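You operate a simulated robot arm through the tools that you are given. There is no shell and no other tool. Be economical: measure what you need, move in short steps, check, and stop when the job is done.

The job below is to be done with a simulated robot arm. You get a single attempt, and the scene is never put back.

JOB
Clamp jar 57, twist its lid off into the tray and swing the funnel over it.
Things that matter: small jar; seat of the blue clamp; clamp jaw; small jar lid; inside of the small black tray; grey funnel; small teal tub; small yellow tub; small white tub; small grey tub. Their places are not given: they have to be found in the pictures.

Only the result counts: the job must be done as asked and must still hold three seconds after the hand-in. Knocking over, shifting, dropping, spilling or breaking anything else fails it. Lids that push on must go on centred and level and be pressed home; caps that screw on are set level and turned clockwise until they are tight.

ROBOT AND FRAMES
A 7-joint arm with a two-finger parallel gripper, fixed in place. Base frame: the origin is at the foot of the arm, x ahead of it, y to its left, z up; the work surface is at about z = 0. Readings come in mm, degrees, newtons and seconds.
With the tool pointing down near the work surface it reaches from about 240 to 620 mm from the base axis. Its first joint turns from -66.0 to 66.0 degrees. Payload 2.6 kg.
The tool frame sits at the grasp point between the pads (the TCP): z along the fingers, y along the line on which they close. The tips reach 30 mm beyond it. The gripper opens to 94 mm. The fingers are 28 mm wide and 10 mm thick; the gripper's body (50 by 96 mm) begins 55 mm behind the TCP.
Orientation is that of the tool frame in the base frame, as a unit quaternion [x, y, z, w]. With the fingers straight down and closing along the base's y, the tool's x points along the base's -x, its y along +y and its z along -z.

CONTROLS
- The arm moves only by the tool move_arm. Its argument "deltas" is one flat list of numbers, 6 for each row, row after row: the shift along the tool's x, y, z in mm, then the turn, a rotation vector about the tool's x, y, z in degrees. In form: [tx, ty, tz, ax, ay, az, tx, ty, tz, ax, ay, az, ...]. A call has 1 to 12 rows; each row is the pose to reach, as a shift and turn from the pose commanded when the call began, along the tool's axes at that moment. "gripper" is the opening, from 0 (shut) to 1 (fully open), set as the call begins (left out, the last holds). A row lasts 0.2 s, in which the tool goes at most 50 mm and 8.6 degrees; a call with a longer step from one row to the next is refused whole, and so is a gripper value outside its range. A pose out of reach is approached as far as the arm can. The call stops where the force on the tool passes 90 N (or 10 N more than at its start, if that is more) or the arm is blocked; 0.2 s more then pass. The fingers move at their own pace (about 72 mm/s each) and stop on an object; they squeeze with about 34 N. The grip force told is the motor's: it shows also when the fingers shut on nothing. Time passes only in rows, and 0.2 s behind the last, so rows that repeat a pose let the fingers close. It gives the time, the measured TCP pose, the force on the tool (base axes), the opening and the grip force at its end, in the units of the frame above (readings bear some noise).
- Cameras (640 x 400 px; columns grow to the right, rows downward): "scene" is fixed at [51, 430.7, 594.6]; the picture's right is [-0.73, -0.68, 0.00], its down [-0.31, 0.33, -0.89] and it looks along [0.60, -0.65, -0.45] (base axes); focal length 277 px, centre (320, 200). "wrist" rides on the gripper at [-37, 0, -58] in the tool frame; the picture's right is [0.00, -1.00, 0.00], its down [0.97, 0.00, -0.24] and it looks along [0.24, 0.00, 0.97] (tool axes); focal length 218 px, centre (320, 200).
- snapshot(camera): a new picture of that camera. No time passes.
- locate(camera, pixels): there is no depth. For up to 12 entries [column, row, z] of the newest picture of that camera ("zoom" is the newest enlarged one), the place [x, y] in the base frame at which the ray of that pixel passes the height z, good to about 2 mm, but the place of the scene camera against the robot may be out by one fixed shift of up to 25 mm in any direction. No time passes.
- close_up(camera, box): a new picture of the part [left, top, right, bottom] of that camera's present view, enlarged. No time passes.
- sign_off(): hands the job in; it is judged then, once.

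Keep the steps short. Do not move on a guess: measure, check each grasp and each placing, and mend mistakes. In all there are 80 turns and 38 pictures (those below and enlarged ones count). Leave the gripper open and the arm clear of the work at the hand-in unless told otherwise, and finish with a single line.

The tools are called by a JSON object that holds its "op" and its "data". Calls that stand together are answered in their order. move_arm: Moves the arm, as the interface text tells. Its arguments: {"type":"object","properties":{"deltas":{"type":"array","items":{"type":"number"}},"gripper":{"type":"number"}},"required":["deltas"]} The other tools are called the same way: snapshot (camera) takes a picture; locate (camera, pixels) gives the place at which the rays of pixels pass given heights; close_up (camera, box) takes an enlarged picture of a part of a camera's view; sign_off () hands the job in.

At the start:

```text
t: 0.0
position: [266.0, -128.3, 450.7]
tcp_rot: [0.0, 1.0, 0.0, 0.0]
force: [0.2, 0.2, 0.9]
opening: 94.4
finger_force: 0.1
```

scene: 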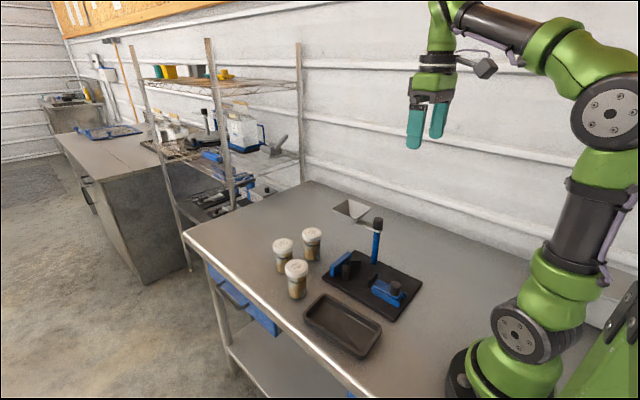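
wrist: 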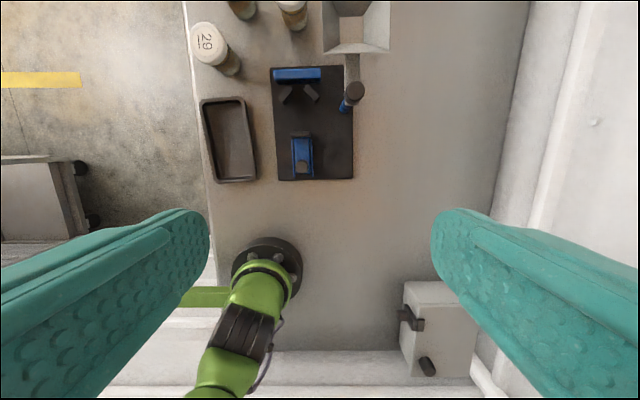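

I see three jars, a clamp board with a funnel on a post, and a tray. First I'll enlarge the work area to read the jars and see the clamp.

{"op": "close_up", "data": {"camera": "scene", "box": [250, 180, 442, 300]}}

{"op": "close_up", "data": {"camera": "wrist", "box": [180, 0, 436, 200]}}

```text
3.33 times, centred on (346, 240) of scene
```

zoom: 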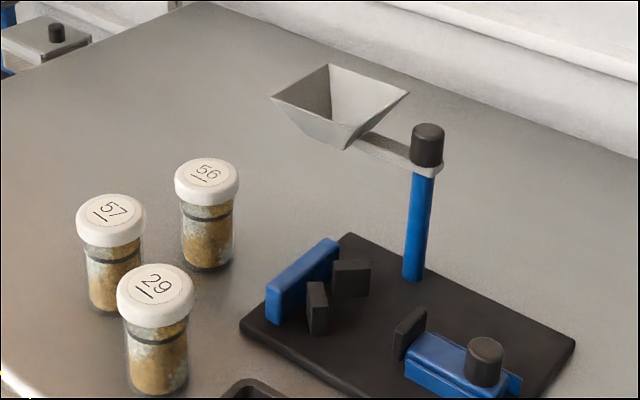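

```text
2.00 times, centred on (308, 100) of wrist
```

zoom: 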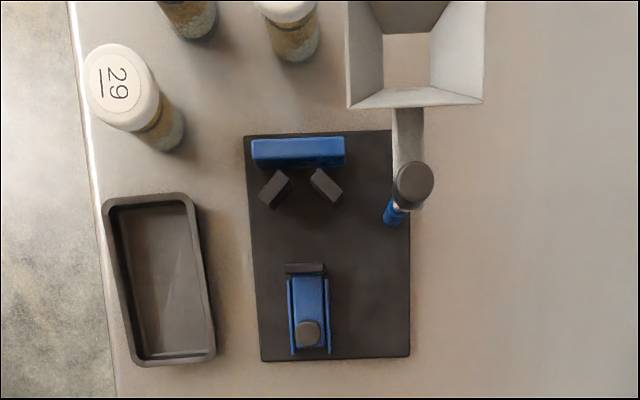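

Jar 57 is the left-hand one in the scene view. Now I'll measure the clamp, tray and funnel in the enlarged wrist picture.

{"op": "locate", "data": {"camera": "zoom", "pixels": [[246, 136, 12], [392, 132, 12], [409, 356, 12], [262, 360, 12], [298, 188, 50], [304, 268, 40], [307, 335, 50], [415, 182, 150], [392, 215, 12], [160, 280, 5], [415, 50, 140], [155, 210, 20]]}}

{"op": "locate", "data": {"camera": "scene", "pixels": [[283, 245, 90], [311, 233, 90], [296, 268, 90], [283, 269, 3], [376, 222, 150], [393, 289, 50], [374, 263, 12]]}}

```text
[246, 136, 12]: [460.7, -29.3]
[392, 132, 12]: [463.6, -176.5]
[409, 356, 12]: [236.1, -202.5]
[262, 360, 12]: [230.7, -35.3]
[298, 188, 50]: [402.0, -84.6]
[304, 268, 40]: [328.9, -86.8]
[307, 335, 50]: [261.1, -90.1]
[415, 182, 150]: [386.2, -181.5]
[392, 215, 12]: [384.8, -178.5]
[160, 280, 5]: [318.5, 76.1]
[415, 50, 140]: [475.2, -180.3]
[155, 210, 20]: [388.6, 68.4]
```

```text
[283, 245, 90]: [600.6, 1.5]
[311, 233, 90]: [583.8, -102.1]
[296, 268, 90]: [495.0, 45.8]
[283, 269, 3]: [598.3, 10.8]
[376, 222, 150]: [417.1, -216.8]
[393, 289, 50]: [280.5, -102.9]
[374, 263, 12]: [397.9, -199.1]
```

The board lies at about x 232..462 and y -30..-190, and jar 57 is near (588, 20). Next I move the camera over the jars and clamp for a better view.

{"op": "move_arm", "data": {"deltas": [-35, 20, 6, 0, 0, 0, -70, 40, 12, 0, 0, 0, -105, 60, 18, 0, 0, 0, -140, 80, 24, 0, 0, 0, -174, 98, 30, 0, 0, 0], "gripper": 1}}

{"op": "snapshot", "data": {"camera": "wrist"}}

```text
t: 1.2
position: [439.6, -29.3, 418.9]
tcp_rot: [0.0, 1.0, 0.0, 0.0]
force: [0.1, 0.0, -0.2]
opening: 93.9
finger_force: 0.0
```

```text
33 pictures are left
```

wrist: 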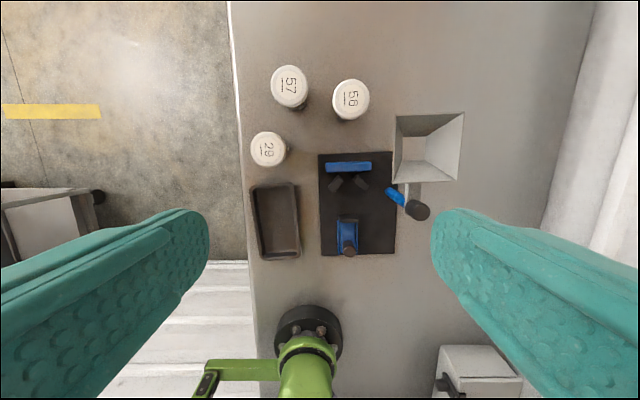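

{"op": "close_up", "data": {"camera": "wrist", "box": [232, 50, 472, 200]}}

{"op": "close_up", "data": {"camera": "wrist", "box": [240, 140, 448, 270]}}

```text
2.67 times, centred on (352, 125) of wrist
```

zoom: 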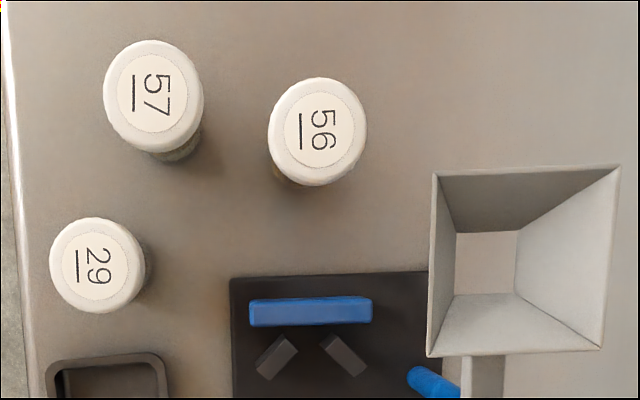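

```text
3.08 times, centred on (344, 205) of wrist
```

zoom: 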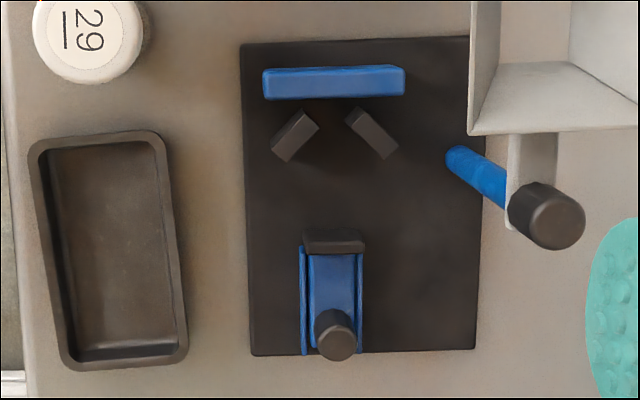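

Two-view triangulation gives: lid tops at z≈95; jar 57 at (572, 19); V-pads topping out at z≈41, centred on y≈-86; post knob at (383,-181,152); funnel centre near (471,-178) with its rim at z≈173. I go above jar 57 to check it.

{"op": "move_arm", "data": {"deltas": [-22, 8, 36, 0, 0, 0, -44, 16, 72, 0, 0, 0, -66, 24, 108, 0, 0, 0, -88, 32, 144, 0, 0, 0, -110, 40, 180, 0, 0, 0, -132.4, 48.8, 219, 0, 0, 0]}}

{"op": "snapshot", "data": {"camera": "wrist"}}

```text
t: 2.6
position: [575.6, 18.4, 201.1]
tcp_rot: [0.0, 1.0, -0.001, 0.001]
force: [-1.3, 0.2, 0.6]
opening: 94.1
finger_force: 0.1
```

```text
30 pictures are left
```

wrist: 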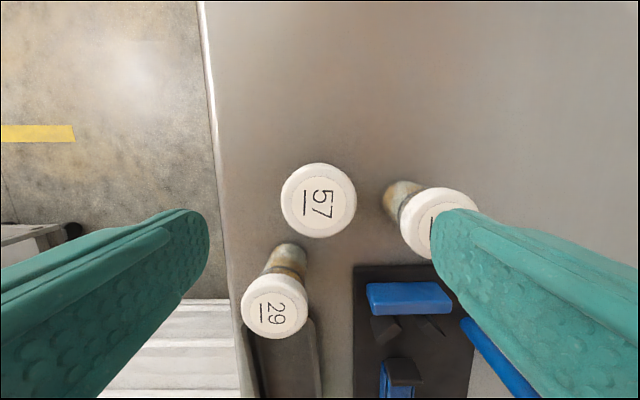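

The label of jar 57 is at about (320,200). I locate the lid's centre and edges at the lid-top height.

{"op": "locate", "data": {"camera": "wrist", "pixels": [[320, 198, 95], [281, 200, 90], [357, 200, 90], [318, 163, 90], [318, 238, 90], [435, 222, 95], [274, 302, 95]]}}

{"op": "close_up", "data": {"camera": "wrist", "box": [340, 250, 500, 400]}}

```text
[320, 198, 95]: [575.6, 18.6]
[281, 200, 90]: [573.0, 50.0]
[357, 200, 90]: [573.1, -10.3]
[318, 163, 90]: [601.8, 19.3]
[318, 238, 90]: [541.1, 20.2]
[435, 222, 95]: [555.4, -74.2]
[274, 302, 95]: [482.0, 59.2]
```

```text
2.67 times, centred on (420, 325) of wrist
```

zoom: 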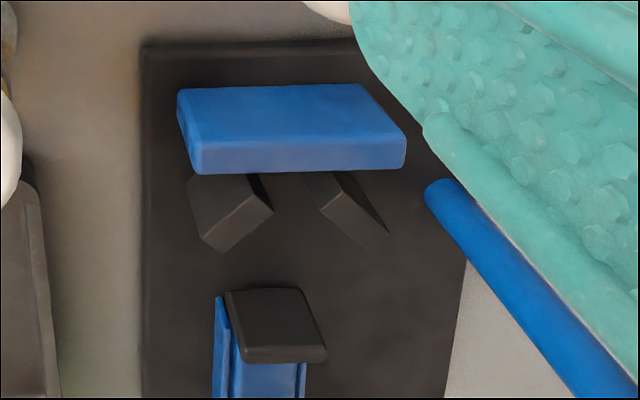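

The lid is about 60 mm across, centred at (573, 19.5). I centre on it and go down to z≈83 with the fingers beside the lid, leaving the tips at 53.

{"op": "move_arm", "data": {"deltas": [2.5, 1, 30, 0, 0, 0, 2.5, 1, 60, 0, 0, 0, 2.5, 1, 85, 0, 0, 0, 2.5, 1, 105, 0, 0, 0, 2.5, 1, 118, 0, 0, 0, 2.5, 1, 118, 0, 0, 0]}}

{"op": "snapshot", "data": {"camera": "scene"}}

```text
t: 4.0
position: [570.2, 19.0, 82.9]
tcp_rot: [0.0, 1.0, 0.001, 0.001]
force: [-0.3, -0.8, -0.2]
opening: 94.0
finger_force: 0.1
```

```text
28 pictures are left
```

scene: 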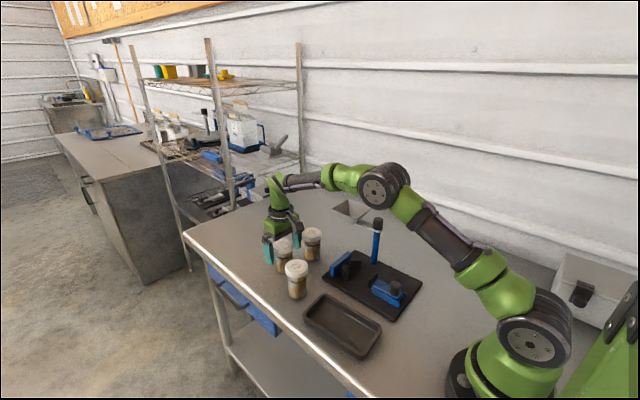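

The fingers straddle jar 57. I shift 3 mm forward to centre on the lid, then close.

{"op": "move_arm", "data": {"deltas": [-3, 0, 0, 0, 0, 0, -3, 0, 0, 0, 0, 0]}}

{"op": "move_arm", "data": {"deltas": [0, 0, 0, 0, 0, 0, 0, 0, 0, 0, 0, 0, 0, 0, 0, 0, 0, 0, 0, 0, 0, 0, 0, 0], "gripper": 0}}

```text
t: 4.6
position: [575.6, 18.7, 82.8]
tcp_rot: [0.0, 1.0, 0.0, 0.0]
force: [-0.4, -0.4, 0.1]
opening: 94.2
finger_force: 0.1
```

```text
t: 5.6
position: [573.6, 19.9, 84.0]
tcp_rot: [0.0, 1.0, 0.0, 0.001]
force: [0.1, 1.5, 0.8]
opening: 60.2
finger_force: 34.0
```

It is held at 60 mm with 34 N. I lift 100 mm.

{"op": "move_arm", "data": {"deltas": [0, 0, -15, 0, 0, 0, 0, 0, -40, 0, 0, 0, 0, 0, -70, 0, 0, 0, 0, 0, -100, 0, 0, 0, 0, 0, -100, 0, 0, 0]}}

{"op": "snapshot", "data": {"camera": "wrist"}}

```text
t: 6.8
position: [576.0, 18.8, 180.4]
tcp_rot: [0.0, 1.0, 0.0, 0.001]
force: [-0.3, -0.3, -2.5]
opening: 60.2
finger_force: 33.8
```

```text
27 pictures are left
```

wrist: 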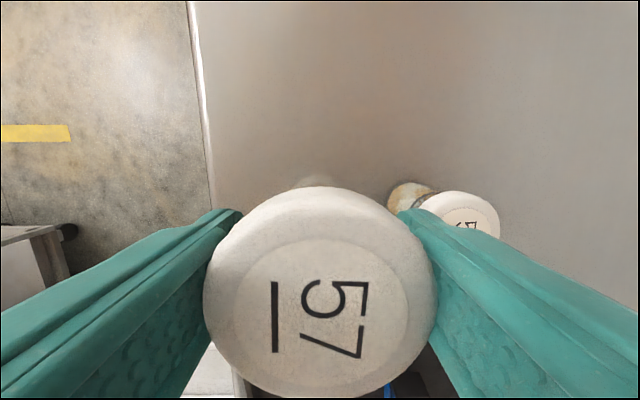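

Jar 57 is held squarely. I carry it over the seat at about (381, -86), staying high.

{"op": "move_arm", "data": {"deltas": [25, -14, 0, 0, 0, 0, 58, -32, 0, 0, 0, 0, 91, -50, 0, 0, 0, 0, 124, -68, 0, 0, 0, 0, 157, -87, 0, 0, 0, 0, 180, -100, 0, 0, 0, 0, 191, -106, 0, 0, 0, 0, 191, -106, 0, 0, 0, 0]}}

{"op": "snapshot", "data": {"camera": "scene"}}

{"op": "close_up", "data": {"camera": "scene", "box": [300, 180, 460, 330]}}

```text
t: 8.6
position: [382.8, -87.6, 181.8]
tcp_rot: [0.0, 1.0, 0.0, 0.001]
force: [0.4, -0.5, -1.8]
opening: 60.1
finger_force: 34.0
```

```text
26 pictures are left
```

scene: 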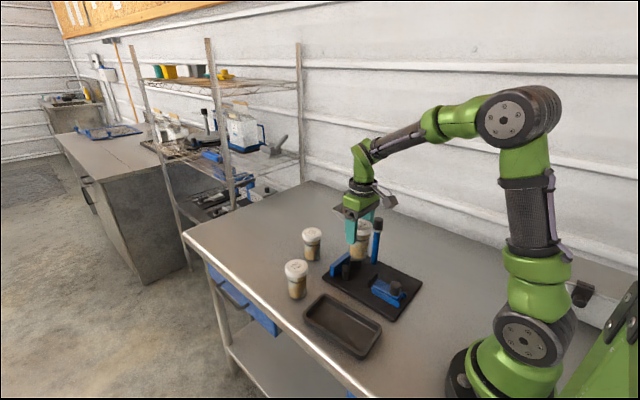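

```text
2.67 times, centred on (380, 255) of scene
```

zoom: 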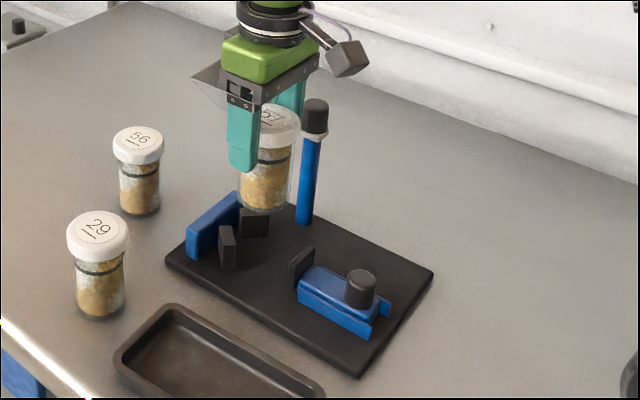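

I shift 2.5 mm back toward the jaw to clear the V-pads, go down to z≈104, then check.

{"op": "move_arm", "data": {"deltas": [2.5, 0.5, 0, 0, 0, 0, 2.5, 0.5, 25, 0, 0, 0, 2.5, 0.5, 50, 0, 0, 0, 2.5, 0.5, 65, 0, 0, 0, 2.5, 0.5, 79, 0, 0, 0, 2.5, 0.5, 79, 0, 0, 0]}}

{"op": "close_up", "data": {"camera": "scene", "box": [300, 180, 460, 330]}}

```text
t: 10.0
position: [379.8, -87.2, 102.2]
tcp_rot: [0.0, 1.0, 0.0, 0.001]
force: [-1.2, -0.7, -1.9]
opening: 60.0
finger_force: 34.4
```

```text
2.67 times, centred on (380, 255) of scene
```

zoom: 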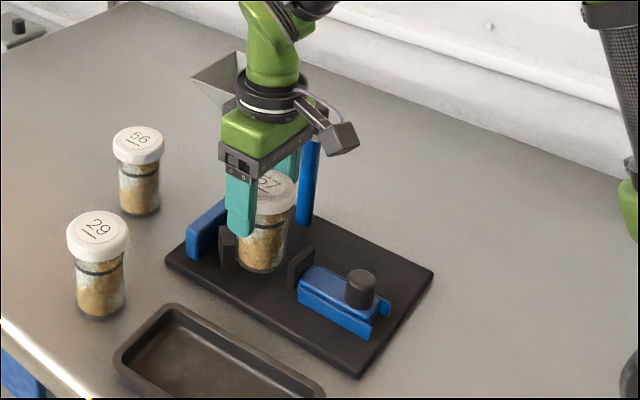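

The jar is in front of the V with no contact yet. I lower it slowly until it rests.

{"op": "move_arm", "data": {"deltas": [0, 0, 1.5, 0, 0, 0, 0, 0, 3, 0, 0, 0, 0, 0, 4.5, 0, 0, 0, 0, 0, 6, 0, 0, 0, 0, 0, 7, 0, 0, 0, 0, 0, 7, 0, 0, 0]}}

```text
t: 11.4
position: [381.1, -86.5, 94.6]
tcp_rot: [0.0, 1.0, 0.001, 0.001]
force: [0.6, -0.7, 0.0]
opening: 60.2
finger_force: 33.8
```

The load has gone from -1.9 to 0 N, so it is about touching. I go a little further to make sure.

{"op": "move_arm", "data": {"deltas": [0, 0, 0.7, 0, 0, 0, 0, 0, 1.4, 0, 0, 0, 0, 0, 1.4, 0, 0, 0]}}

```text
t: 12.2
position: [381.4, -85.6, 94.7]
tcp_rot: [0.001, 1.0, 0.0, 0.0]
force: [-0.4, 0.5, 0.5]
opening: 60.1
finger_force: 34.0
```

{"op": "move_arm", "data": {"deltas": [0, 0, 0.8, 0, 0, 0, 0, 0, 1.6, 0, 0, 0, 0, 0, 2, 0, 0, 0, 0, 0, 2, 0, 0, 0]}}

```text
t: 13.2
position: [381.0, -86.5, 93.5]
tcp_rot: [-0.001, 1.0, 0.0, 0.002]
force: [-11.2, 6.2, 38.9]
opening: 60.1
finger_force: 33.9
```

It is firmly on the board (39 N). I ease up 1.8 mm, then slide gently toward the V until it touches.

{"op": "move_arm", "data": {"deltas": [0, 0, -1.8, 0, 0, 0, 0, 0, -1.8, 0, 0, 0]}}

{"op": "move_arm", "data": {"deltas": [-1, 0, 0, 0, 0, 0, -2, 0, 0, 0, 0, 0, -2, 0, 0, 0, 0, 0]}}

```text
t: 13.8
position: [381.3, -86.2, 94.5]
tcp_rot: [-0.001, 1.0, 0.0, 0.0]
force: [-2.6, 7.5, 14.7]
opening: 59.9
finger_force: 33.8
```

```text
t: 14.6
position: [381.9, -88.0, 94.9]
tcp_rot: [0.0, 1.0, -0.001, 0.0]
force: [-0.4, -0.4, -0.8]
opening: 60.2
finger_force: 33.9
```

{"op": "move_arm", "data": {"deltas": [-1, 0, 0, 0, 0, 0, -2, 0, 0, 0, 0, 0, -2, 0, 0, 0, 0, 0]}}

```text
t: 15.4
position: [383.3, -86.3, 94.4]
tcp_rot: [0.0, 1.0, -0.001, 0.001]
force: [-7.8, -7.5, -0.4]
opening: 60.0
finger_force: 33.9
```

It touches the +y V-pad (force -7.8, -7.5). I ease 0.5 mm back and 1 mm toward -y, then open the fingers.

{"op": "move_arm", "data": {"deltas": [0.5, -1, 0, 0, 0, 0, 0.5, -1, 0, 0, 0, 0]}}

{"op": "move_arm", "data": {"deltas": [0, 0, 0, 0, 0, 0, 0, 0, 0, 0, 0, 0, 0, 0, 0, 0, 0, 0], "gripper": 1}}

{"op": "move_arm", "data": {"deltas": [0, 0, -20, 0, 0, 0, 0, 0, -50, 0, 0, 0, 0, 0, -90, 0, 0, 0, 40, 0, -105, 0, 0, 0, 75, 0, -105, 0, 0, 0]}}

{"op": "snapshot", "data": {"camera": "wrist"}}

```text
t: 16.0
position: [383.4, -87.5, 96.1]
tcp_rot: [0.001, 1.0, 0.001, 0.001]
force: [-5.9, -2.7, -2.3]
opening: 60.1
finger_force: 34.0
```

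```text
t: 16.8
position: [383.5, -86.6, 95.6]
tcp_rot: [0.0, 1.0, 0.001, 0.001]
force: [0.8, -0.7, 0.4]
opening: 93.9
finger_force: 0.0
```

```text
t: 18.0
position: [308.7, -87.1, 198.9]
tcp_rot: [0.0, 1.0, 0.0, 0.001]
force: [-0.5, -0.3, 1.5]
opening: 94.1
finger_force: 0.0
```

```text
23 pictures are left
```

wrist: 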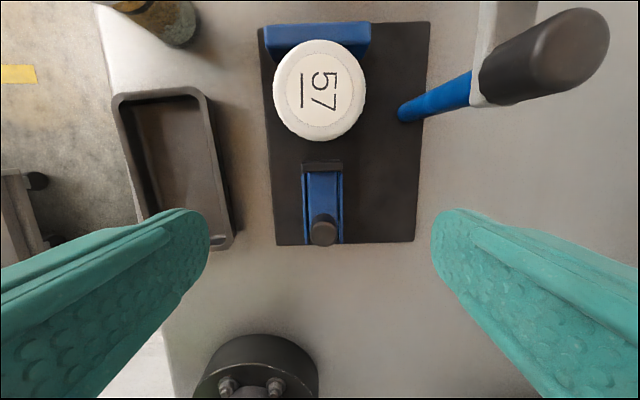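

Jar 57 stands in the V. Now the clamp: I need the knob's height and place, so I use a scene close-up with the jar (known at 384,-86.5) as the reference for the camera shift.

{"op": "close_up", "data": {"camera": "scene", "box": [330, 220, 434, 322]}}

{"op": "locate", "data": {"camera": "wrist", "pixels": [[323, 228, 40], [323, 228, 50], [323, 228, 60], [322, 163, 40], [322, 170, 40], [318, 88, 107]]}}

```text
3.92 times, centred on (382, 271) of scene
```

zoom: 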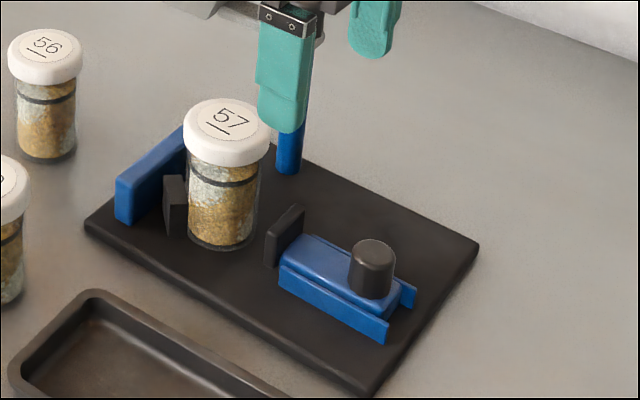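

```text
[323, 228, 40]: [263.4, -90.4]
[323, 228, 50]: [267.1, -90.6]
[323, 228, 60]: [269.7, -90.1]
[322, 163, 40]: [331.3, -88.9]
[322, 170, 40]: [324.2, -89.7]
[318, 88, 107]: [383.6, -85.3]
```

{"op": "locate", "data": {"camera": "zoom", "pixels": [[230, 118, 107], [374, 247, 40], [374, 247, 50], [374, 247, 60], [372, 295, 30], [305, 207, 40], [305, 207, 50], [273, 268, 12]]}}

```text
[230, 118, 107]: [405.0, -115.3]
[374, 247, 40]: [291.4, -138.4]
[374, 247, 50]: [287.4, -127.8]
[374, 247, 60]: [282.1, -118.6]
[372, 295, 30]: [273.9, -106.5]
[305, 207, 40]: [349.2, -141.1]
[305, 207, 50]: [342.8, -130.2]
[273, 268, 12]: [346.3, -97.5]
```

The scene shift is about (-21, +29). The knob is near (265,-90) with its top at z≈50–57. I move above it and look from closer.

{"op": "move_arm", "data": {"deltas": [22, -1.5, 20, 0, 0, 0, 44, -2.7, 50, 0, 0, 0, 44, -2.7, 80, 0, 0, 0, 44, -2.7, 80, 0, 0, 0]}}

{"op": "snapshot", "data": {"camera": "wrist"}}

{"op": "close_up", "data": {"camera": "scene", "box": [330, 220, 434, 322]}}

```text
t: 19.0
position: [267.0, -91.1, 123.2]
tcp_rot: [0.0, 1.0, -0.001, 0.0]
force: [-0.3, -0.2, 0.1]
opening: 93.8
finger_force: 0.2
```

```text
21 pictures are left
```

wrist: 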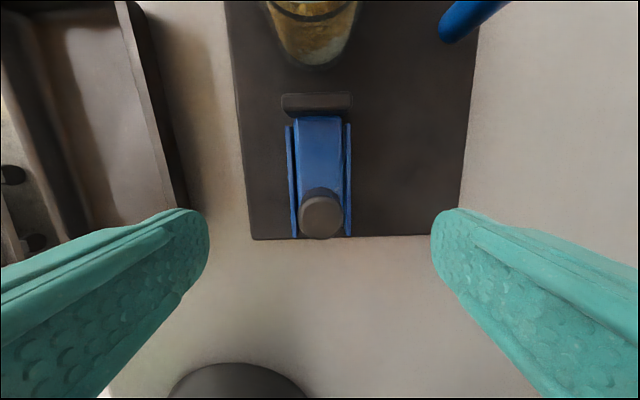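

```text
3.92 times, centred on (382, 271) of scene
```

zoom: 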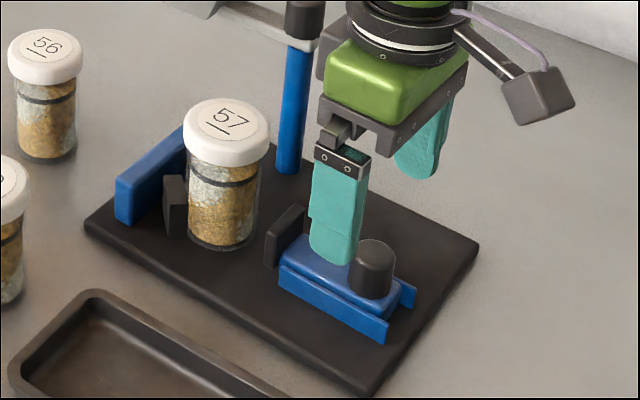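

The knob centre is about (261,-91), 27 mm wide, top at z≈52–55, with the slider top at about z≈34. I lower the fingers around it to TCP z≈70.

{"op": "move_arm", "data": {"deltas": [4.5, 0, 20, 0, 0, 0, 4.5, 0, 38, 0, 0, 0, 4.5, 0, 48, 0, 0, 0, 4.5, 0, 51, 0, 0, 0, 4.5, 0, 51, 0, 0, 0]}}

{"op": "close_up", "data": {"camera": "scene", "box": [330, 220, 434, 322]}}

```text
t: 20.2
position: [260.6, -91.4, 70.0]
tcp_rot: [0.001, 1.0, 0.0, 0.002]
force: [-1.1, -0.1, -0.3]
opening: 93.9
finger_force: 0.0
```

```text
3.92 times, centred on (382, 271) of scene
```

zoom: 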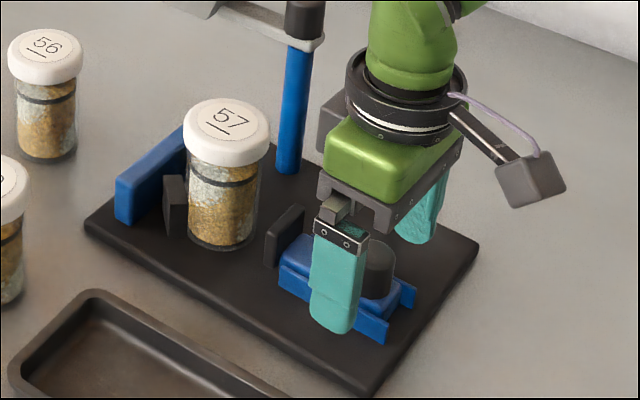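

The fingers flank the knob. Closing.

{"op": "move_arm", "data": {"deltas": [0, 0, 0, 0, 0, 0, 0, 0, 0, 0, 0, 0, 0, 0, 0, 0, 0, 0, 0, 0, 0, 0, 0, 0], "gripper": 0}}

```text
t: 21.2
position: [259.7, -90.9, 69.3]
tcp_rot: [0.0, 1.0, 0.0, 0.001]
force: [-0.2, -6.3, 0.3]
opening: 27.5
finger_force: 34.1
```

The knob is held (27.5 mm). I slide it 12 mm toward the jar and watch the force.

{"op": "move_arm", "data": {"deltas": [-2, -0.5, 0, 0, 0, 0, -4, -0.5, 0, 0, 0, 0, -8, -0.5, 0, 0, 0, 0, -12, -0.5, 0, 0, 0, 0]}}

{"op": "close_up", "data": {"camera": "scene", "box": [330, 220, 434, 322]}}

```text
t: 22.2
position: [275.1, -90.4, 69.9]
tcp_rot: [-0.001, 1.0, 0.001, 0.005]
force: [6.8, 9.8, 36.9]
opening: 27.1
finger_force: 33.9
```

```text
3.92 times, centred on (382, 271) of scene
```

zoom: 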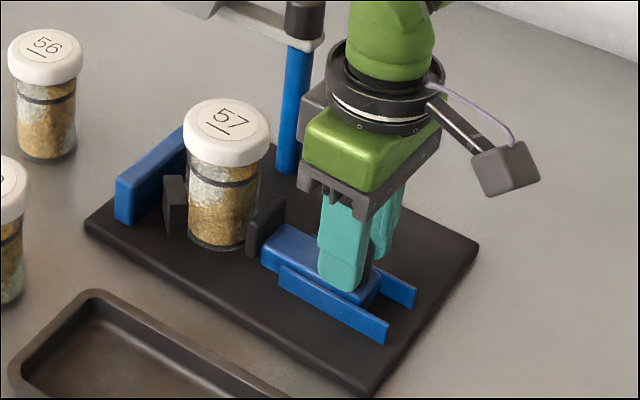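

It slides. There is an upward force of 37 N, perhaps from the tips rubbing, so I raise 1 mm and continue.

{"op": "move_arm", "data": {"deltas": [-2, 0, -1, 0, 0, 0, -5, 0, -1.5, 0, 0, 0, -8, 0, -1.5, 0, 0, 0, -8, 0, -1.5, 0, 0, 0]}}

```text
t: 23.2
position: [281.2, -91.0, 70.2]
tcp_rot: [0.0, 1.0, -0.001, 0.002]
force: [7.3, -1.3, 18.6]
opening: 27.3
finger_force: 33.4
```

{"op": "move_arm", "data": {"deltas": [-2, 0, -1, 0, 0, 0, -4, 0, -1, 0, 0, 0, -6, 0, -1, 0, 0, 0, -6, 0, -1, 0, 0, 0]}}

{"op": "close_up", "data": {"camera": "scene", "box": [330, 220, 434, 322]}}

```text
t: 24.2
position: [283.2, -91.0, 69.5]
tcp_rot: [0.003, 1.0, 0.002, -0.003]
force: [-29.5, -5.6, 34.9]
opening: 27.1
finger_force: 34.1
```

```text
3.92 times, centred on (382, 271) of scene
```

zoom: 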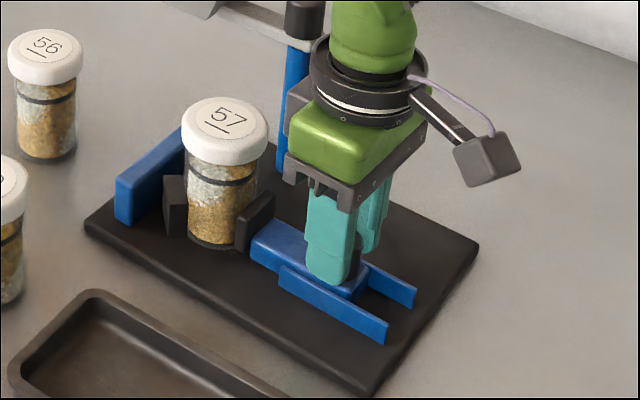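

The jaw meets the jar (-29 N). I push a little more so it is firmly clamped.

{"op": "move_arm", "data": {"deltas": [-1, 0, 0, 0, 0, 0, -2, 0, 0, 0, 0, 0, -3, 0, 0, 0, 0, 0, -3, 0, 0, 0, 0, 0]}}

```text
t: 25.2
position: [289.4, -87.8, 68.8]
tcp_rot: [-0.002, 1.0, 0.002, -0.001]
force: [-4.4, 3.7, 0.2]
opening: 26.9
finger_force: 34.2
```

The force fell off; I look to see whether it slid or latched.

{"op": "close_up", "data": {"camera": "scene", "box": [330, 220, 434, 322]}}

```text
3.92 times, centred on (382, 271) of scene
```

zoom: 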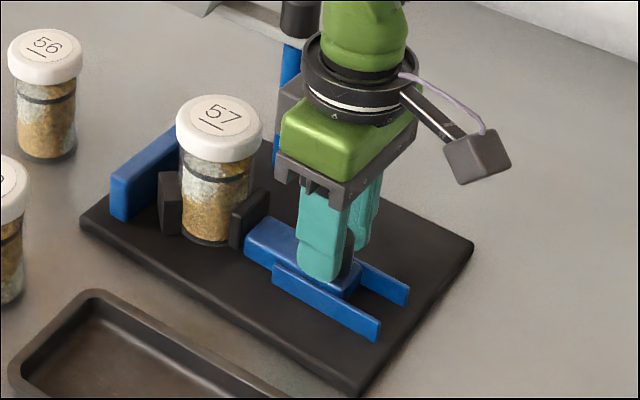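

The whole board slid about 3 mm, so the jaw is up against the jar and I push no harder. I release the knob and rise.

{"op": "move_arm", "data": {"deltas": [0, 0, 0, 0, 0, 0, 0, 0, 0, 0, 0, 0, 0, 0, 0, 0, 0, 0], "gripper": 1}}

{"op": "move_arm", "data": {"deltas": [0, 0, -20, 0, 0, 0, 0, 0, -60, 0, 0, 0, 0, 0, -105, 0, 0, 0, 0, 0, -140, 0, 0, 0, 0, 0, -140, 0, 0, 0]}}

{"op": "snapshot", "data": {"camera": "wrist"}}

{"op": "close_up", "data": {"camera": "scene", "box": [330, 220, 434, 322]}}

```text
t: 26.0
position: [290.1, -91.7, 70.3]
tcp_rot: [0.0, 1.0, 0.0, 0.001]
force: [0.4, -0.1, -1.0]
opening: 94.1
finger_force: 0.1
```

```text
t: 27.2
position: [291.1, -90.4, 211.1]
tcp_rot: [0.0, 1.0, 0.0, 0.001]
force: [0.0, -0.7, 0.6]
opening: 94.0
finger_force: 0.0
```

```text
15 pictures are left
```

wrist: 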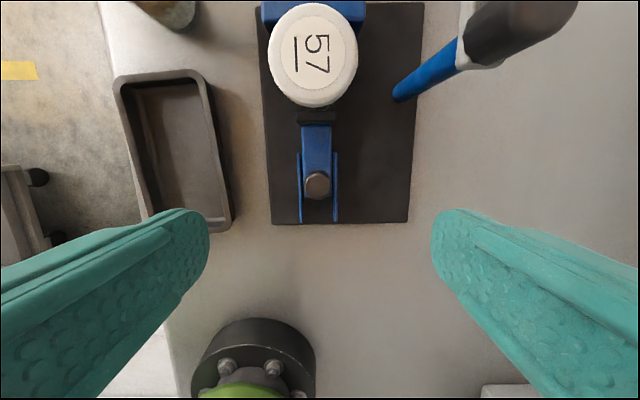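

```text
3.92 times, centred on (382, 271) of scene
```

zoom: 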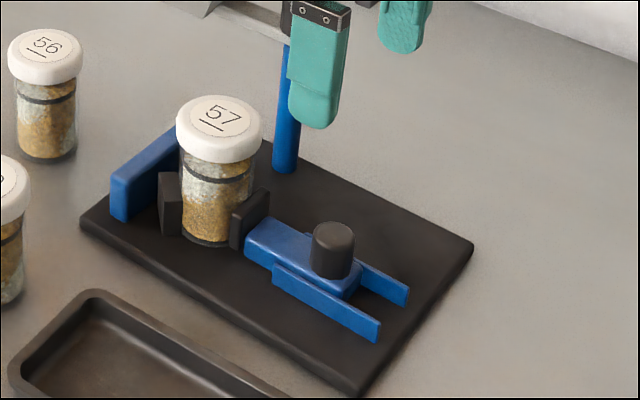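

The jaw stays against the jar. Now I measure the lid, the tray interior and the post from this wrist picture.

{"op": "locate", "data": {"camera": "wrist", "pixels": [[312, 55, 105], [269, 55, 100], [357, 55, 100], [125, 84, 20], [198, 77, 20], [222, 222, 20], [180, 145, 3], [318, 178, 52], [402, 95, 12], [518, 20, 152]]}}

```text
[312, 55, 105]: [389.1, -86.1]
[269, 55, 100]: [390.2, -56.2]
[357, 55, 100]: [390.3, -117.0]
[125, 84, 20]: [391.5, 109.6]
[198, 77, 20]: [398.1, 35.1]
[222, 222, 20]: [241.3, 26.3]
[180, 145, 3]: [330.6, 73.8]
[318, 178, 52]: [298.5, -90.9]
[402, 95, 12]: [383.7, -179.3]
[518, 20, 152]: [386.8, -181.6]
```

The lid is at (388,-86.5). The tray's inside is narrow in y, so I'll set the lid down with the fingers closing along x. Next I go over the lid and down to grip it. Unscrewing is counter-clockwise from above, a negative turn about tool z.

{"op": "move_arm", "data": {"deltas": [-30, 1.5, 0, 0, 0, 0, -70, 3, 10, 0, 0, 0, -97.5, 4, 40, 0, 0, 0, -97.5, 4, 75, 0, 0, 0, -97.5, 4, 100, 0, 0, 0, -97.5, 4, 115, 0, 0, 0, -97.5, 4, 115, 0, 0, 0]}}

```text
t: 28.8
position: [385.6, -85.0, 96.9]
tcp_rot: [0.0, 1.0, 0.0, 0.001]
force: [0.1, 0.1, 0.4]
opening: 94.0
finger_force: 0.1
```

{"op": "move_arm", "data": {"deltas": [-1.5, 0, 0, 0, 0, 0, -1.5, 0, 0, 0, 0, 0]}}

{"op": "move_arm", "data": {"deltas": [0, 0, 0, 0, 0, 0, 0, 0, 0, 0, 0, 0, 0, 0, 0, 0, 0, 0, 0, 0, 0, 0, 0, 0], "gripper": 0}}

{"op": "snapshot", "data": {"camera": "wrist"}}

```text
t: 29.4
position: [388.5, -85.8, 97.0]
tcp_rot: [0.001, 1.0, 0.0, 0.001]
force: [-0.2, -1.3, 0.7]
opening: 93.9
finger_force: 0.0
```

```text
t: 30.4
position: [388.2, -87.6, 97.8]
tcp_rot: [0.0, 1.0, 0.0, 0.001]
force: [1.4, -4.2, 0.4]
opening: 59.6
finger_force: 33.9
```

```text
13 pictures are left
```

wrist: 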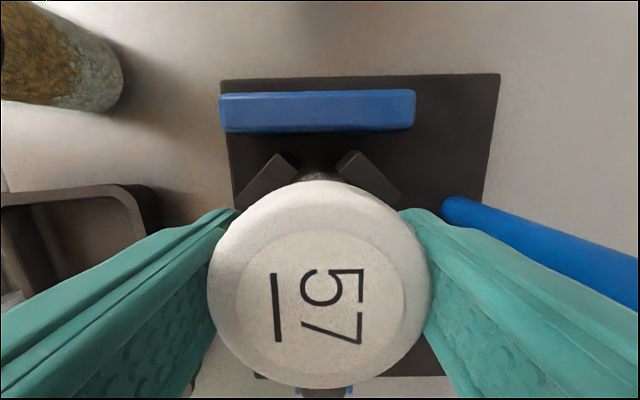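

The lid is gripped and centred to within 2 mm. I turn 34° counter-clockwise as a test.

{"op": "move_arm", "data": {"deltas": [0, 0, 0, 0, 0, -6, 0, 0, 0, 0, 0, -14, 0, 0, 0, 0, 0, -22, 0, 0, -0.3, 0, 0, -30, 0, 0, -0.3, 0, 0, -34, 0, 0, -0.3, 0, 0, -34]}}

{"op": "close_up", "data": {"camera": "scene", "box": [330, 220, 434, 322]}}

```text
t: 31.8
position: [388.4, -84.8, 97.3]
tcp_rot: [-0.294, 0.956, 0.002, 0.001]
force: [-8.4, 8.7, 13.7]
opening: 59.8
finger_force: 33.7
```

```text
3.92 times, centred on (382, 271) of scene
```

zoom: 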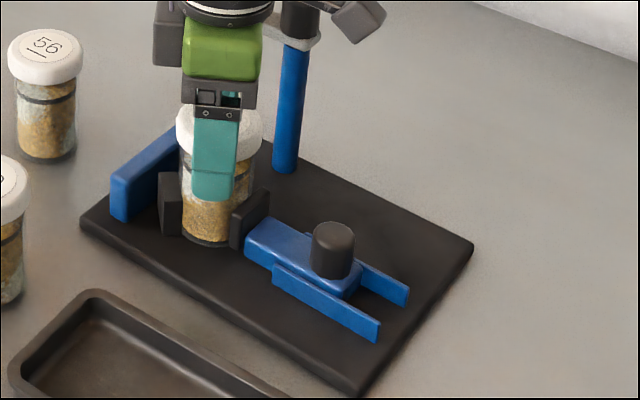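

The board stays put and the turn is counter-clockwise. The lid pushes up with 14 N, as an unscrewing lid would. I continue 56° more while rising slightly.

{"op": "move_arm", "data": {"deltas": [0, 0, -0.3, 0, 0, -7, 0, 0, -0.5, 0, 0, -15, 0, 0, -0.7, 0, 0, -23, 0, 0, -0.9, 0, 0, -31, 0, 0, -1.1, 0, 0, -39, 0, 0, -1.3, 0, 0, -47, 0, 0, -1.5, 0, 0, -55, 0, 0, -1.5, 0, 0, -55]}}

```text
t: 33.6
position: [386.9, -86.7, 98.2]
tcp_rot: [-0.7, 0.714, 0.002, -0.002]
force: [-29.0, 3.5, 14.7]
opening: 58.7
finger_force: 34.0
```

A side force of -29 N has built up from eccentricity. I relieve it by moving 1.5 mm toward -x (tool +y), and try a gentle 2 mm lift to see whether the lid is free.

{"op": "move_arm", "data": {"deltas": [0, 1.5, 0, 0, 0, 0, 0, 1.5, -1, 0, 0, 0, 0, 1.5, -2, 0, 0, 0, 0, 1.5, -2, 0, 0, 0]}}

```text
t: 34.6
position: [388.0, -84.8, 99.2]
tcp_rot: [-0.701, 0.713, -0.001, 0.0]
force: [-5.9, -5.7, -14.4]
opening: 58.8
finger_force: 33.7
```

Still threaded (-14 N pull). I go back down 1 mm, release, turn back 89°, and take another bite.

{"op": "move_arm", "data": {"deltas": [0, 0, 1, 0, 0, 0, 0, 0, 1, 0, 0, 0, 0, 0, 1, 0, 0, 0], "gripper": 1}}

{"op": "move_arm", "data": {"deltas": [0, 0, 0, 0, 0, 8, 0, 0, 0, 0, 0, 16, 0, 0, 0, 0, 0, 24, 0, 0, 0, 0, 0, 32, 0, 0, 0, 0, 0, 40, 0, 0, 0, 0, 0, 48, 0, 0, 0, 0, 0, 56, 0, 0, 0, 0, 0, 64, 0, 0, 0, 0, 0, 72, 0, 0, 0, 0, 0, 80, 0, 0, 0, 0, 0, 88, 0, 0, 0, 0, 0, 88]}}

{"op": "move_arm", "data": {"deltas": [0, 0, 0, 0, 0, 0, 0, 0, 0, 0, 0, 0, 0, 0, 0, 0, 0, 0, 0, 0, 0, 0, 0, 0], "gripper": 0}}

{"op": "snapshot", "data": {"camera": "wrist"}}

```text
t: 35.4
position: [388.1, -85.4, 98.6]
tcp_rot: [-0.701, 0.713, 0.0, 0.0]
force: [0.0, -0.3, 0.9]
opening: 93.9
finger_force: 0.0
```

```text
t: 38.0
position: [387.0, -86.5, 98.6]
tcp_rot: [-0.008, 1.0, 0.0, 0.001]
force: [-1.1, 0.8, -0.2]
opening: 93.8
finger_force: 0.1
```

```text
t: 39.0
position: [386.6, -86.1, 99.1]
tcp_rot: [-0.009, 1.0, 0.002, -0.001]
force: [-0.8, 5.5, -0.1]
opening: 59.1
finger_force: 34.0
```

```text
11 pictures are left
```

wrist: 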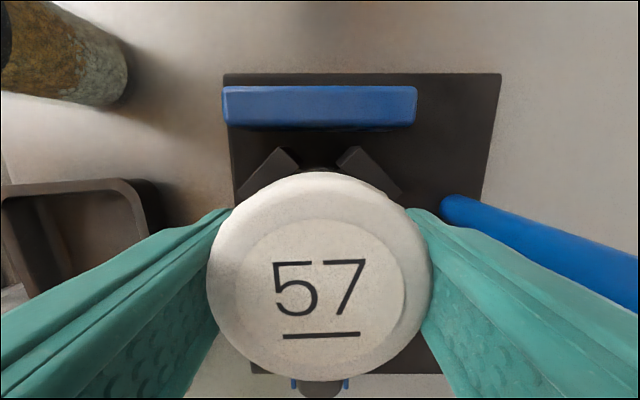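

The label has turned a full 90° counter-clockwise and the board hasn't moved. Second bite: 88°, rising 1.5 mm.

{"op": "move_arm", "data": {"deltas": [0, 0, 0, 0, 0, -8, 0, 0, -0.2, 0, 0, -16, 0, 0, -0.4, 0, 0, -24, 0, 0, -0.5, 0, 0, -32, 0, 0, -0.7, 0, 0, -40, 0, 0, -0.8, 0, 0, -48, 0, 0, -1, 0, 0, -56, 0, 0, -1.1, 0, 0, -64, 0, 0, -1.2, 0, 0, -72, 0, 0, -1.4, 0, 0, -80, 0, 0, -1.5, 0, 0, -88, 0, 0, -1.5, 0, 0, -88]}}

{"op": "move_arm", "data": {"deltas": [0, 0, -1, 0, 0, 0, 0, 0, -1.5, 0, 0, 0, 0, 0, -1.5, 0, 0, 0]}}

```text
t: 41.6
position: [388.3, -86.9, 100.1]
tcp_rot: [-0.701, 0.713, -0.001, 0.001]
force: [0.2, 0.1, -0.3]
opening: 59.0
finger_force: 34.1
```

```text
t: 42.4
position: [386.9, -85.5, 101.9]
tcp_rot: [-0.7, 0.714, -0.001, 0.0]
force: [0.2, 0.3, 0.1]
opening: 59.0
finger_force: 34.2
```

There is no resistance now, so the lid seems free. I lift slowly.

{"op": "move_arm", "data": {"deltas": [0, 0, -2, 0, 0, 0, 0, 0, -5, 0, 0, 0, 0, 0, -10, 0, 0, 0, 0, 0, -18, 0, 0, 0, 0, 0, -18, 0, 0, 0]}}

{"op": "close_up", "data": {"camera": "scene", "box": [290, 220, 434, 340]}}

```text
t: 43.6
position: [386.0, -87.6, 119.6]
tcp_rot: [-0.701, 0.713, 0.0, 0.001]
force: [0.3, -0.3, 0.6]
opening: 59.0
finger_force: 33.9
```

```text
3.33 times, centred on (362, 280) of scene
```

zoom: 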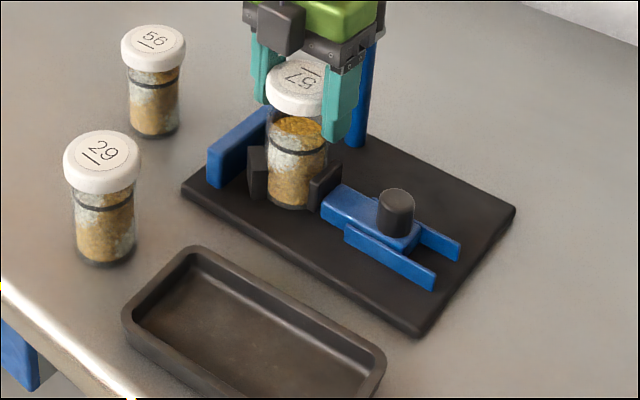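

The lid is off and the jar is still clamped. I rise and move beside the tray so the wrist camera can see its inside past the held lid.

{"op": "move_arm", "data": {"deltas": [0, 0, -40, 0, 0, 0, 0, 0, -80, 0, 0, 0, -25, 24, -80, 0, 0, 0, -50, 48, -80, 0, 0, 0, -76, 71, -80, 0, 0, 0, -76, 71, -80, 0, 0, 0]}}

{"op": "snapshot", "data": {"camera": "wrist"}}

```text
t: 45.0
position: [316.1, -9.5, 201.0]
tcp_rot: [-0.701, 0.713, 0.0, 0.001]
force: [-0.3, 1.5, -1.1]
opening: 58.8
finger_force: 34.2
```

```text
9 pictures are left
```

wrist: 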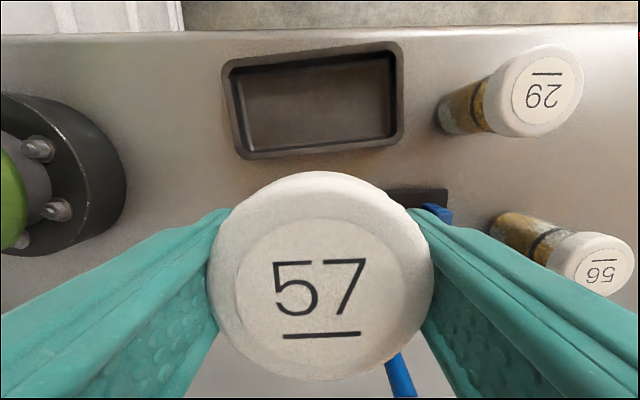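

{"op": "locate", "data": {"camera": "wrist", "pixels": [[230, 74, 25], [392, 52, 25], [400, 142, 25], [244, 153, 25], [316, 54, 25], [322, 146, 25], [318, 68, 4], [322, 140, 4], [245, 150, 4], [393, 138, 4], [236, 80, 25], [394, 60, 25]]}}

```text
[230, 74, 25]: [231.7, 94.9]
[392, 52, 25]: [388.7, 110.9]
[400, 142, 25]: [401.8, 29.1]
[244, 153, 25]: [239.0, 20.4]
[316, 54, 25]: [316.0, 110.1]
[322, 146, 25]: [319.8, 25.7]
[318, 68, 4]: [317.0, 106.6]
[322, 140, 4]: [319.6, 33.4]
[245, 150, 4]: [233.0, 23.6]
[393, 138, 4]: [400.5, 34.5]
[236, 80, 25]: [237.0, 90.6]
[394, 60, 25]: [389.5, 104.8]
```

The tray floor runs about y 33..107 around x≈317, so the 60 mm lid fits. I go over (317, 69.5) and down to TCP z≈60.

{"op": "move_arm", "data": {"deltas": [-27, 0, 0, 0, 0, 0, -54, -0.5, 0, 0, 0, 0, -79.5, -1, 15, 0, 0, 0, -79.5, -1, 55, 0, 0, 0, -79.5, -1, 95, 0, 0, 0, -79.5, -1, 125, 0, 0, 0, -79.5, -1, 140, 0, 0, 0, -79.5, -1, 140, 0, 0, 0]}}

{"op": "close_up", "data": {"camera": "scene", "box": [290, 240, 434, 360]}}

```text
t: 46.8
position: [319.3, 70.8, 58.6]
tcp_rot: [-0.701, 0.713, -0.001, 0.001]
force: [0.2, 0.5, -0.8]
opening: 58.8
finger_force: 33.9
```

```text
3.33 times, centred on (362, 300) of scene
```

zoom: 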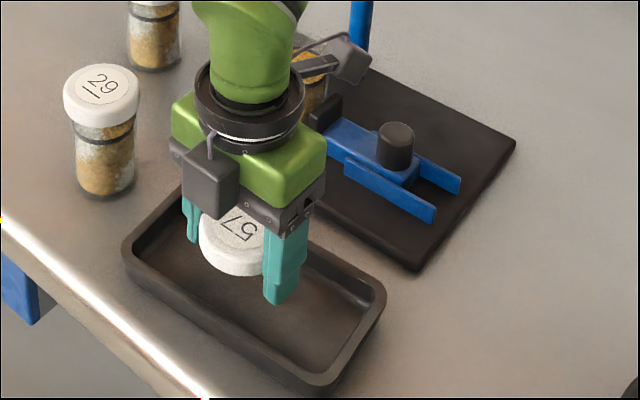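

The lid hangs over the tray centre. I lower until the tips nearly touch the floor.

{"op": "move_arm", "data": {"deltas": [0, 0, 8, 0, 0, 0, 0, 0, 15, 0, 0, 0, 0, 0, 19, 0, 0, 0, 0, 0, 22, 0, 0, 0, 0, 0, 22, 0, 0, 0]}}

{"op": "move_arm", "data": {"deltas": [0, 0, 1, 0, 0, 0, 0, 0, 2, 0, 0, 0, 0, 0, 2, 0, 0, 0]}}

```text
t: 48.0
position: [319.2, 69.8, 38.1]
tcp_rot: [-0.701, 0.713, -0.001, 0.0]
force: [0.0, -1.0, 1.1]
opening: 58.8
finger_force: 33.9
```

```text
t: 48.8
position: [320.2, 71.1, 35.8]
tcp_rot: [-0.701, 0.713, -0.001, 0.0]
force: [-7.3, 1.6, 21.4]
opening: 58.9
finger_force: 33.6
```

The tips touch the floor (21 N). I lift 1 mm and open only slightly, so the lid slides down level between the fingers.

{"op": "move_arm", "data": {"deltas": [0, 0, -1.2, 0, 0, 0, 0, 0, -1.2, 0, 0, 0]}}

{"op": "move_arm", "data": {"deltas": [0, 0, 0, 0, 0, 0, 0, 0, 0, 0, 0, 0, 0, 0, 0, 0, 0, 0, 0, 0, 0, 0, 0, 0], "gripper": 0.65}}

{"op": "move_arm", "data": {"deltas": [0, 0, 0, 0, 0, 0, 0, 0, 0, 0, 0, 0, 0, 0, 0, 0, 0, 0], "gripper": 0.9}}

{"op": "move_arm", "data": {"deltas": [0, 0, -15, 0, 0, 0, 0, 0, -50, 0, 0, 0, 0, 0, -95, 0, 0, 0, 0, 0, -140, 0, 0, 0, 0, 0, -180, 0, 0, 0, 0, 0, -180, 0, 0, 0]}}

{"op": "close_up", "data": {"camera": "scene", "box": [290, 180, 450, 340]}}

```text
t: 49.4
position: [319.5, 70.0, 37.3]
tcp_rot: [-0.701, 0.713, 0.0, 0.002]
force: [0.0, 0.3, -0.3]
opening: 58.7
finger_force: 33.9
```

```text
t: 50.4
position: [319.5, 69.2, 36.9]
tcp_rot: [-0.701, 0.714, 0.0, 0.001]
force: [-0.2, -0.9, -0.3]
opening: 61.4
finger_force: 0.1
```

```text
t: 51.2
position: [320.2, 70.7, 37.5]
tcp_rot: [-0.701, 0.713, -0.001, 0.001]
force: [-0.6, -0.3, -0.3]
opening: 84.4
finger_force: 0.1
```

```text
t: 52.6
position: [319.9, 70.1, 218.1]
tcp_rot: [-0.701, 0.713, -0.001, 0.0]
force: [-0.8, 0.2, 0.8]
opening: 84.6
finger_force: 0.1
```

```text
2.50 times, centred on (370, 260) of scene
```

zoom: 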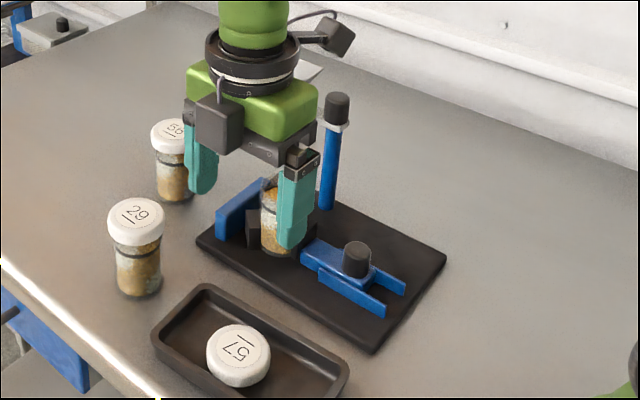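

The lid lies flat in the tray. For the funnel I'll close the fingers and push its -y side near the rim (z≈173), around the post at (386.5,-180), in a 90° counter-clockwise arc. The gripper body stays above the rim. First I travel high to (474,-245) with the fingers shut and yaw back at 0.

{"op": "move_arm", "data": {"deltas": [27.7, -14.5, -6, 0, 0, 8.1, 55.4, -29, -12, 0, 0, 16.2, 83, -43.4, -18, 0, 0, 24.3, 110.7, -57.9, -24, 0, 0, 32.4, 138.4, -72.4, -30, 0, 0, 40.5, 166, -86.8, -30, 0, 0, 48.6, 193.7, -101.3, -30, 0, 0, 221.4, 0, 0, 0, 0, 0, 0], "gripper": 0}}

```text
refused: row 7 steps farther than a row can; nothing moved
```

The list had a slip in it; I'll send it again correctly.

{"op": "move_arm", "data": {"deltas": [28.4, -14.5, -6, 0, 0, 8.1, 56.8, -29, -12, 0, 0, 16.2, 85.2, -43.5, -18, 0, 0, 24.3, 113.6, -58, -24, 0, 0, 32.4, 142, -72.5, -30, 0, 0, 40.5, 170.4, -87, -30, 0, 0, 48.6, 198.8, -101.5, -30, 0, 0, 56.7, 227.2, -116, -30, 0, 0, 64.8, 255.6, -130.5, -30, 0, 0, 72.9, 284, -145, -30, 0, 0, 81, 312.4, -159.4, -30, 0, 0, 89, 312.4, -159.4, -30, 0, 0, 89], "gripper": 0}}

{"op": "snapshot", "data": {"camera": "wrist"}}

```text
t: 55.2
position: [473.4, -245.5, 247.9]
tcp_rot: [0.001, 1.0, 0.0, 0.0]
force: [-0.3, 0.5, -0.5]
opening: 0.0
finger_force: 32.7
```

```text
6 pictures are left
```

wrist: 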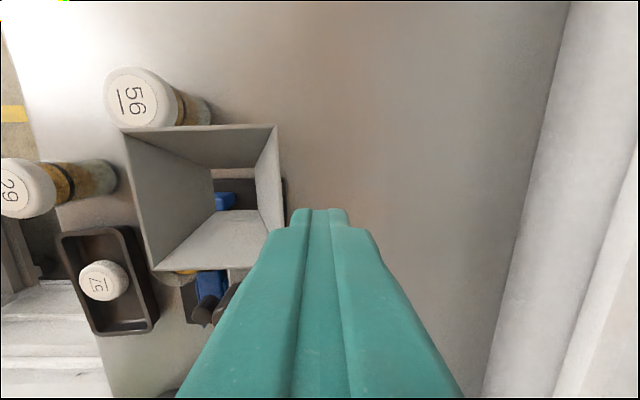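

The funnel rim is visible left of the fingers. I measure its corners at z=173.

{"op": "locate", "data": {"camera": "wrist", "pixels": [[123, 130, 173], [277, 126, 173], [283, 224, 173], [150, 272, 173], [240, 205, 120], [230, 290, 152]]}}

```text
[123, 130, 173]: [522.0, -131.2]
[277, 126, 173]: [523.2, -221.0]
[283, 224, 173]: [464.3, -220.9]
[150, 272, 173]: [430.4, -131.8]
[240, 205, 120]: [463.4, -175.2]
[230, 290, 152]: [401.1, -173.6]
```

The funnel centre is (476,-176), 89 mm from the post, with its -y face at y=-221. I lower beside it to z≈178 and bring the fingers up to the face.

{"op": "move_arm", "data": {"deltas": [-2, 0, 25, 0, 0, 0, -2, 0, 50, 0, 0, 0, -2, 0, 70, 0, 0, 0, -2, 5, 70, 0, 0, 0, -2, 9, 70, 0, 0, 0, -2, 12, 70, 0, 0, 0, -2, 14, 70, 0, 0, 0, -2, 14, 70, 0, 0, 0]}}

```text
t: 57.0
position: [474.5, -229.3, 176.8]
tcp_rot: [0.0, 1.0, 0.0, 0.0]
force: [1.2, -0.4, 0.3]
opening: 0.3
finger_force: 33.4
```

The fingers are at the face. I push 30° along the arc and check.

{"op": "move_arm", "data": {"deltas": [-4.1, 7.95, 0, 0, 0, -5, -7.5, 16.2, 0, 0, 0, -10, -10.2, 24.8, 0, 0, 0, -15, -12.1, 33.5, 0, 0, 0, -20, -13.2, 42.4, 0, 0, 0, -25, -13.6, 51.3, 0, 0, 0, -30]}}

{"op": "close_up", "data": {"camera": "scene", "box": [270, 160, 450, 340]}}

```text
t: 58.4
position: [488.6, -179.5, 177.3]
tcp_rot: [-0.259, 0.966, 0.0, 0.001]
force: [0.7, -0.5, 0.3]
opening: 0.0
finger_force: 33.0
```

```text
2.22 times, centred on (360, 250) of scene
```

zoom: 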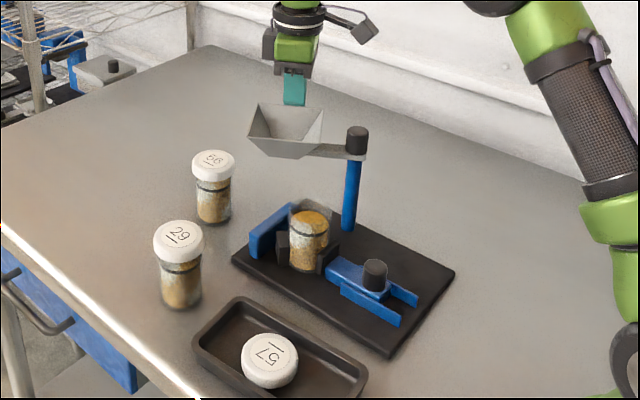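

The funnel turns freely and the board is still. I go on another 50° (80° in total).

{"op": "move_arm", "data": {"deltas": [-4.1, 7.95, 0, 0, 0, -5, -7.5, 16.2, 0, 0, 0, -10, -10.2, 24.8, 0, 0, 0, -15, -12.1, 33.5, 0, 0, 0, -20, -13.2, 42.4, 0, 0, 0, -25, -13.6, 51.3, 0, 0, 0, -30, -13.2, 60.3, 0, 0, 0, -35, -12, 69.1, 0, 0, 0, -40, -10, 77.9, 0, 0, 0, -45, -7.3, 86.4, 0, 0, 0, -50, -7.3, 86.4, 0, 0, 0, -50]}}

{"op": "snapshot", "data": {"camera": "wrist"}}

```text
t: 60.8
position: [453.0, -101.1, 178.5]
tcp_rot: [-0.643, 0.766, -0.001, 0.001]
force: [0.1, -0.7, 0.1]
opening: 0.0
finger_force: 32.8
```

```text
4 pictures are left
```

wrist: 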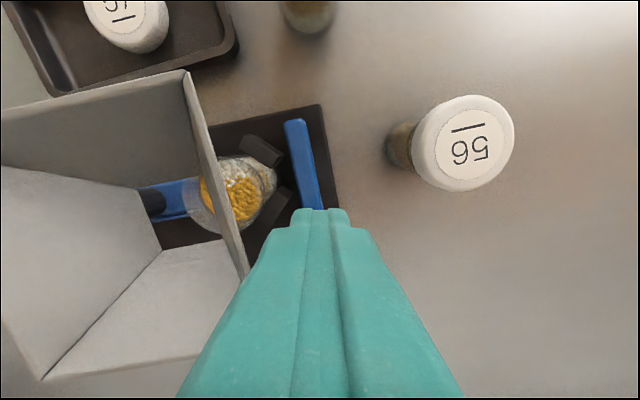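

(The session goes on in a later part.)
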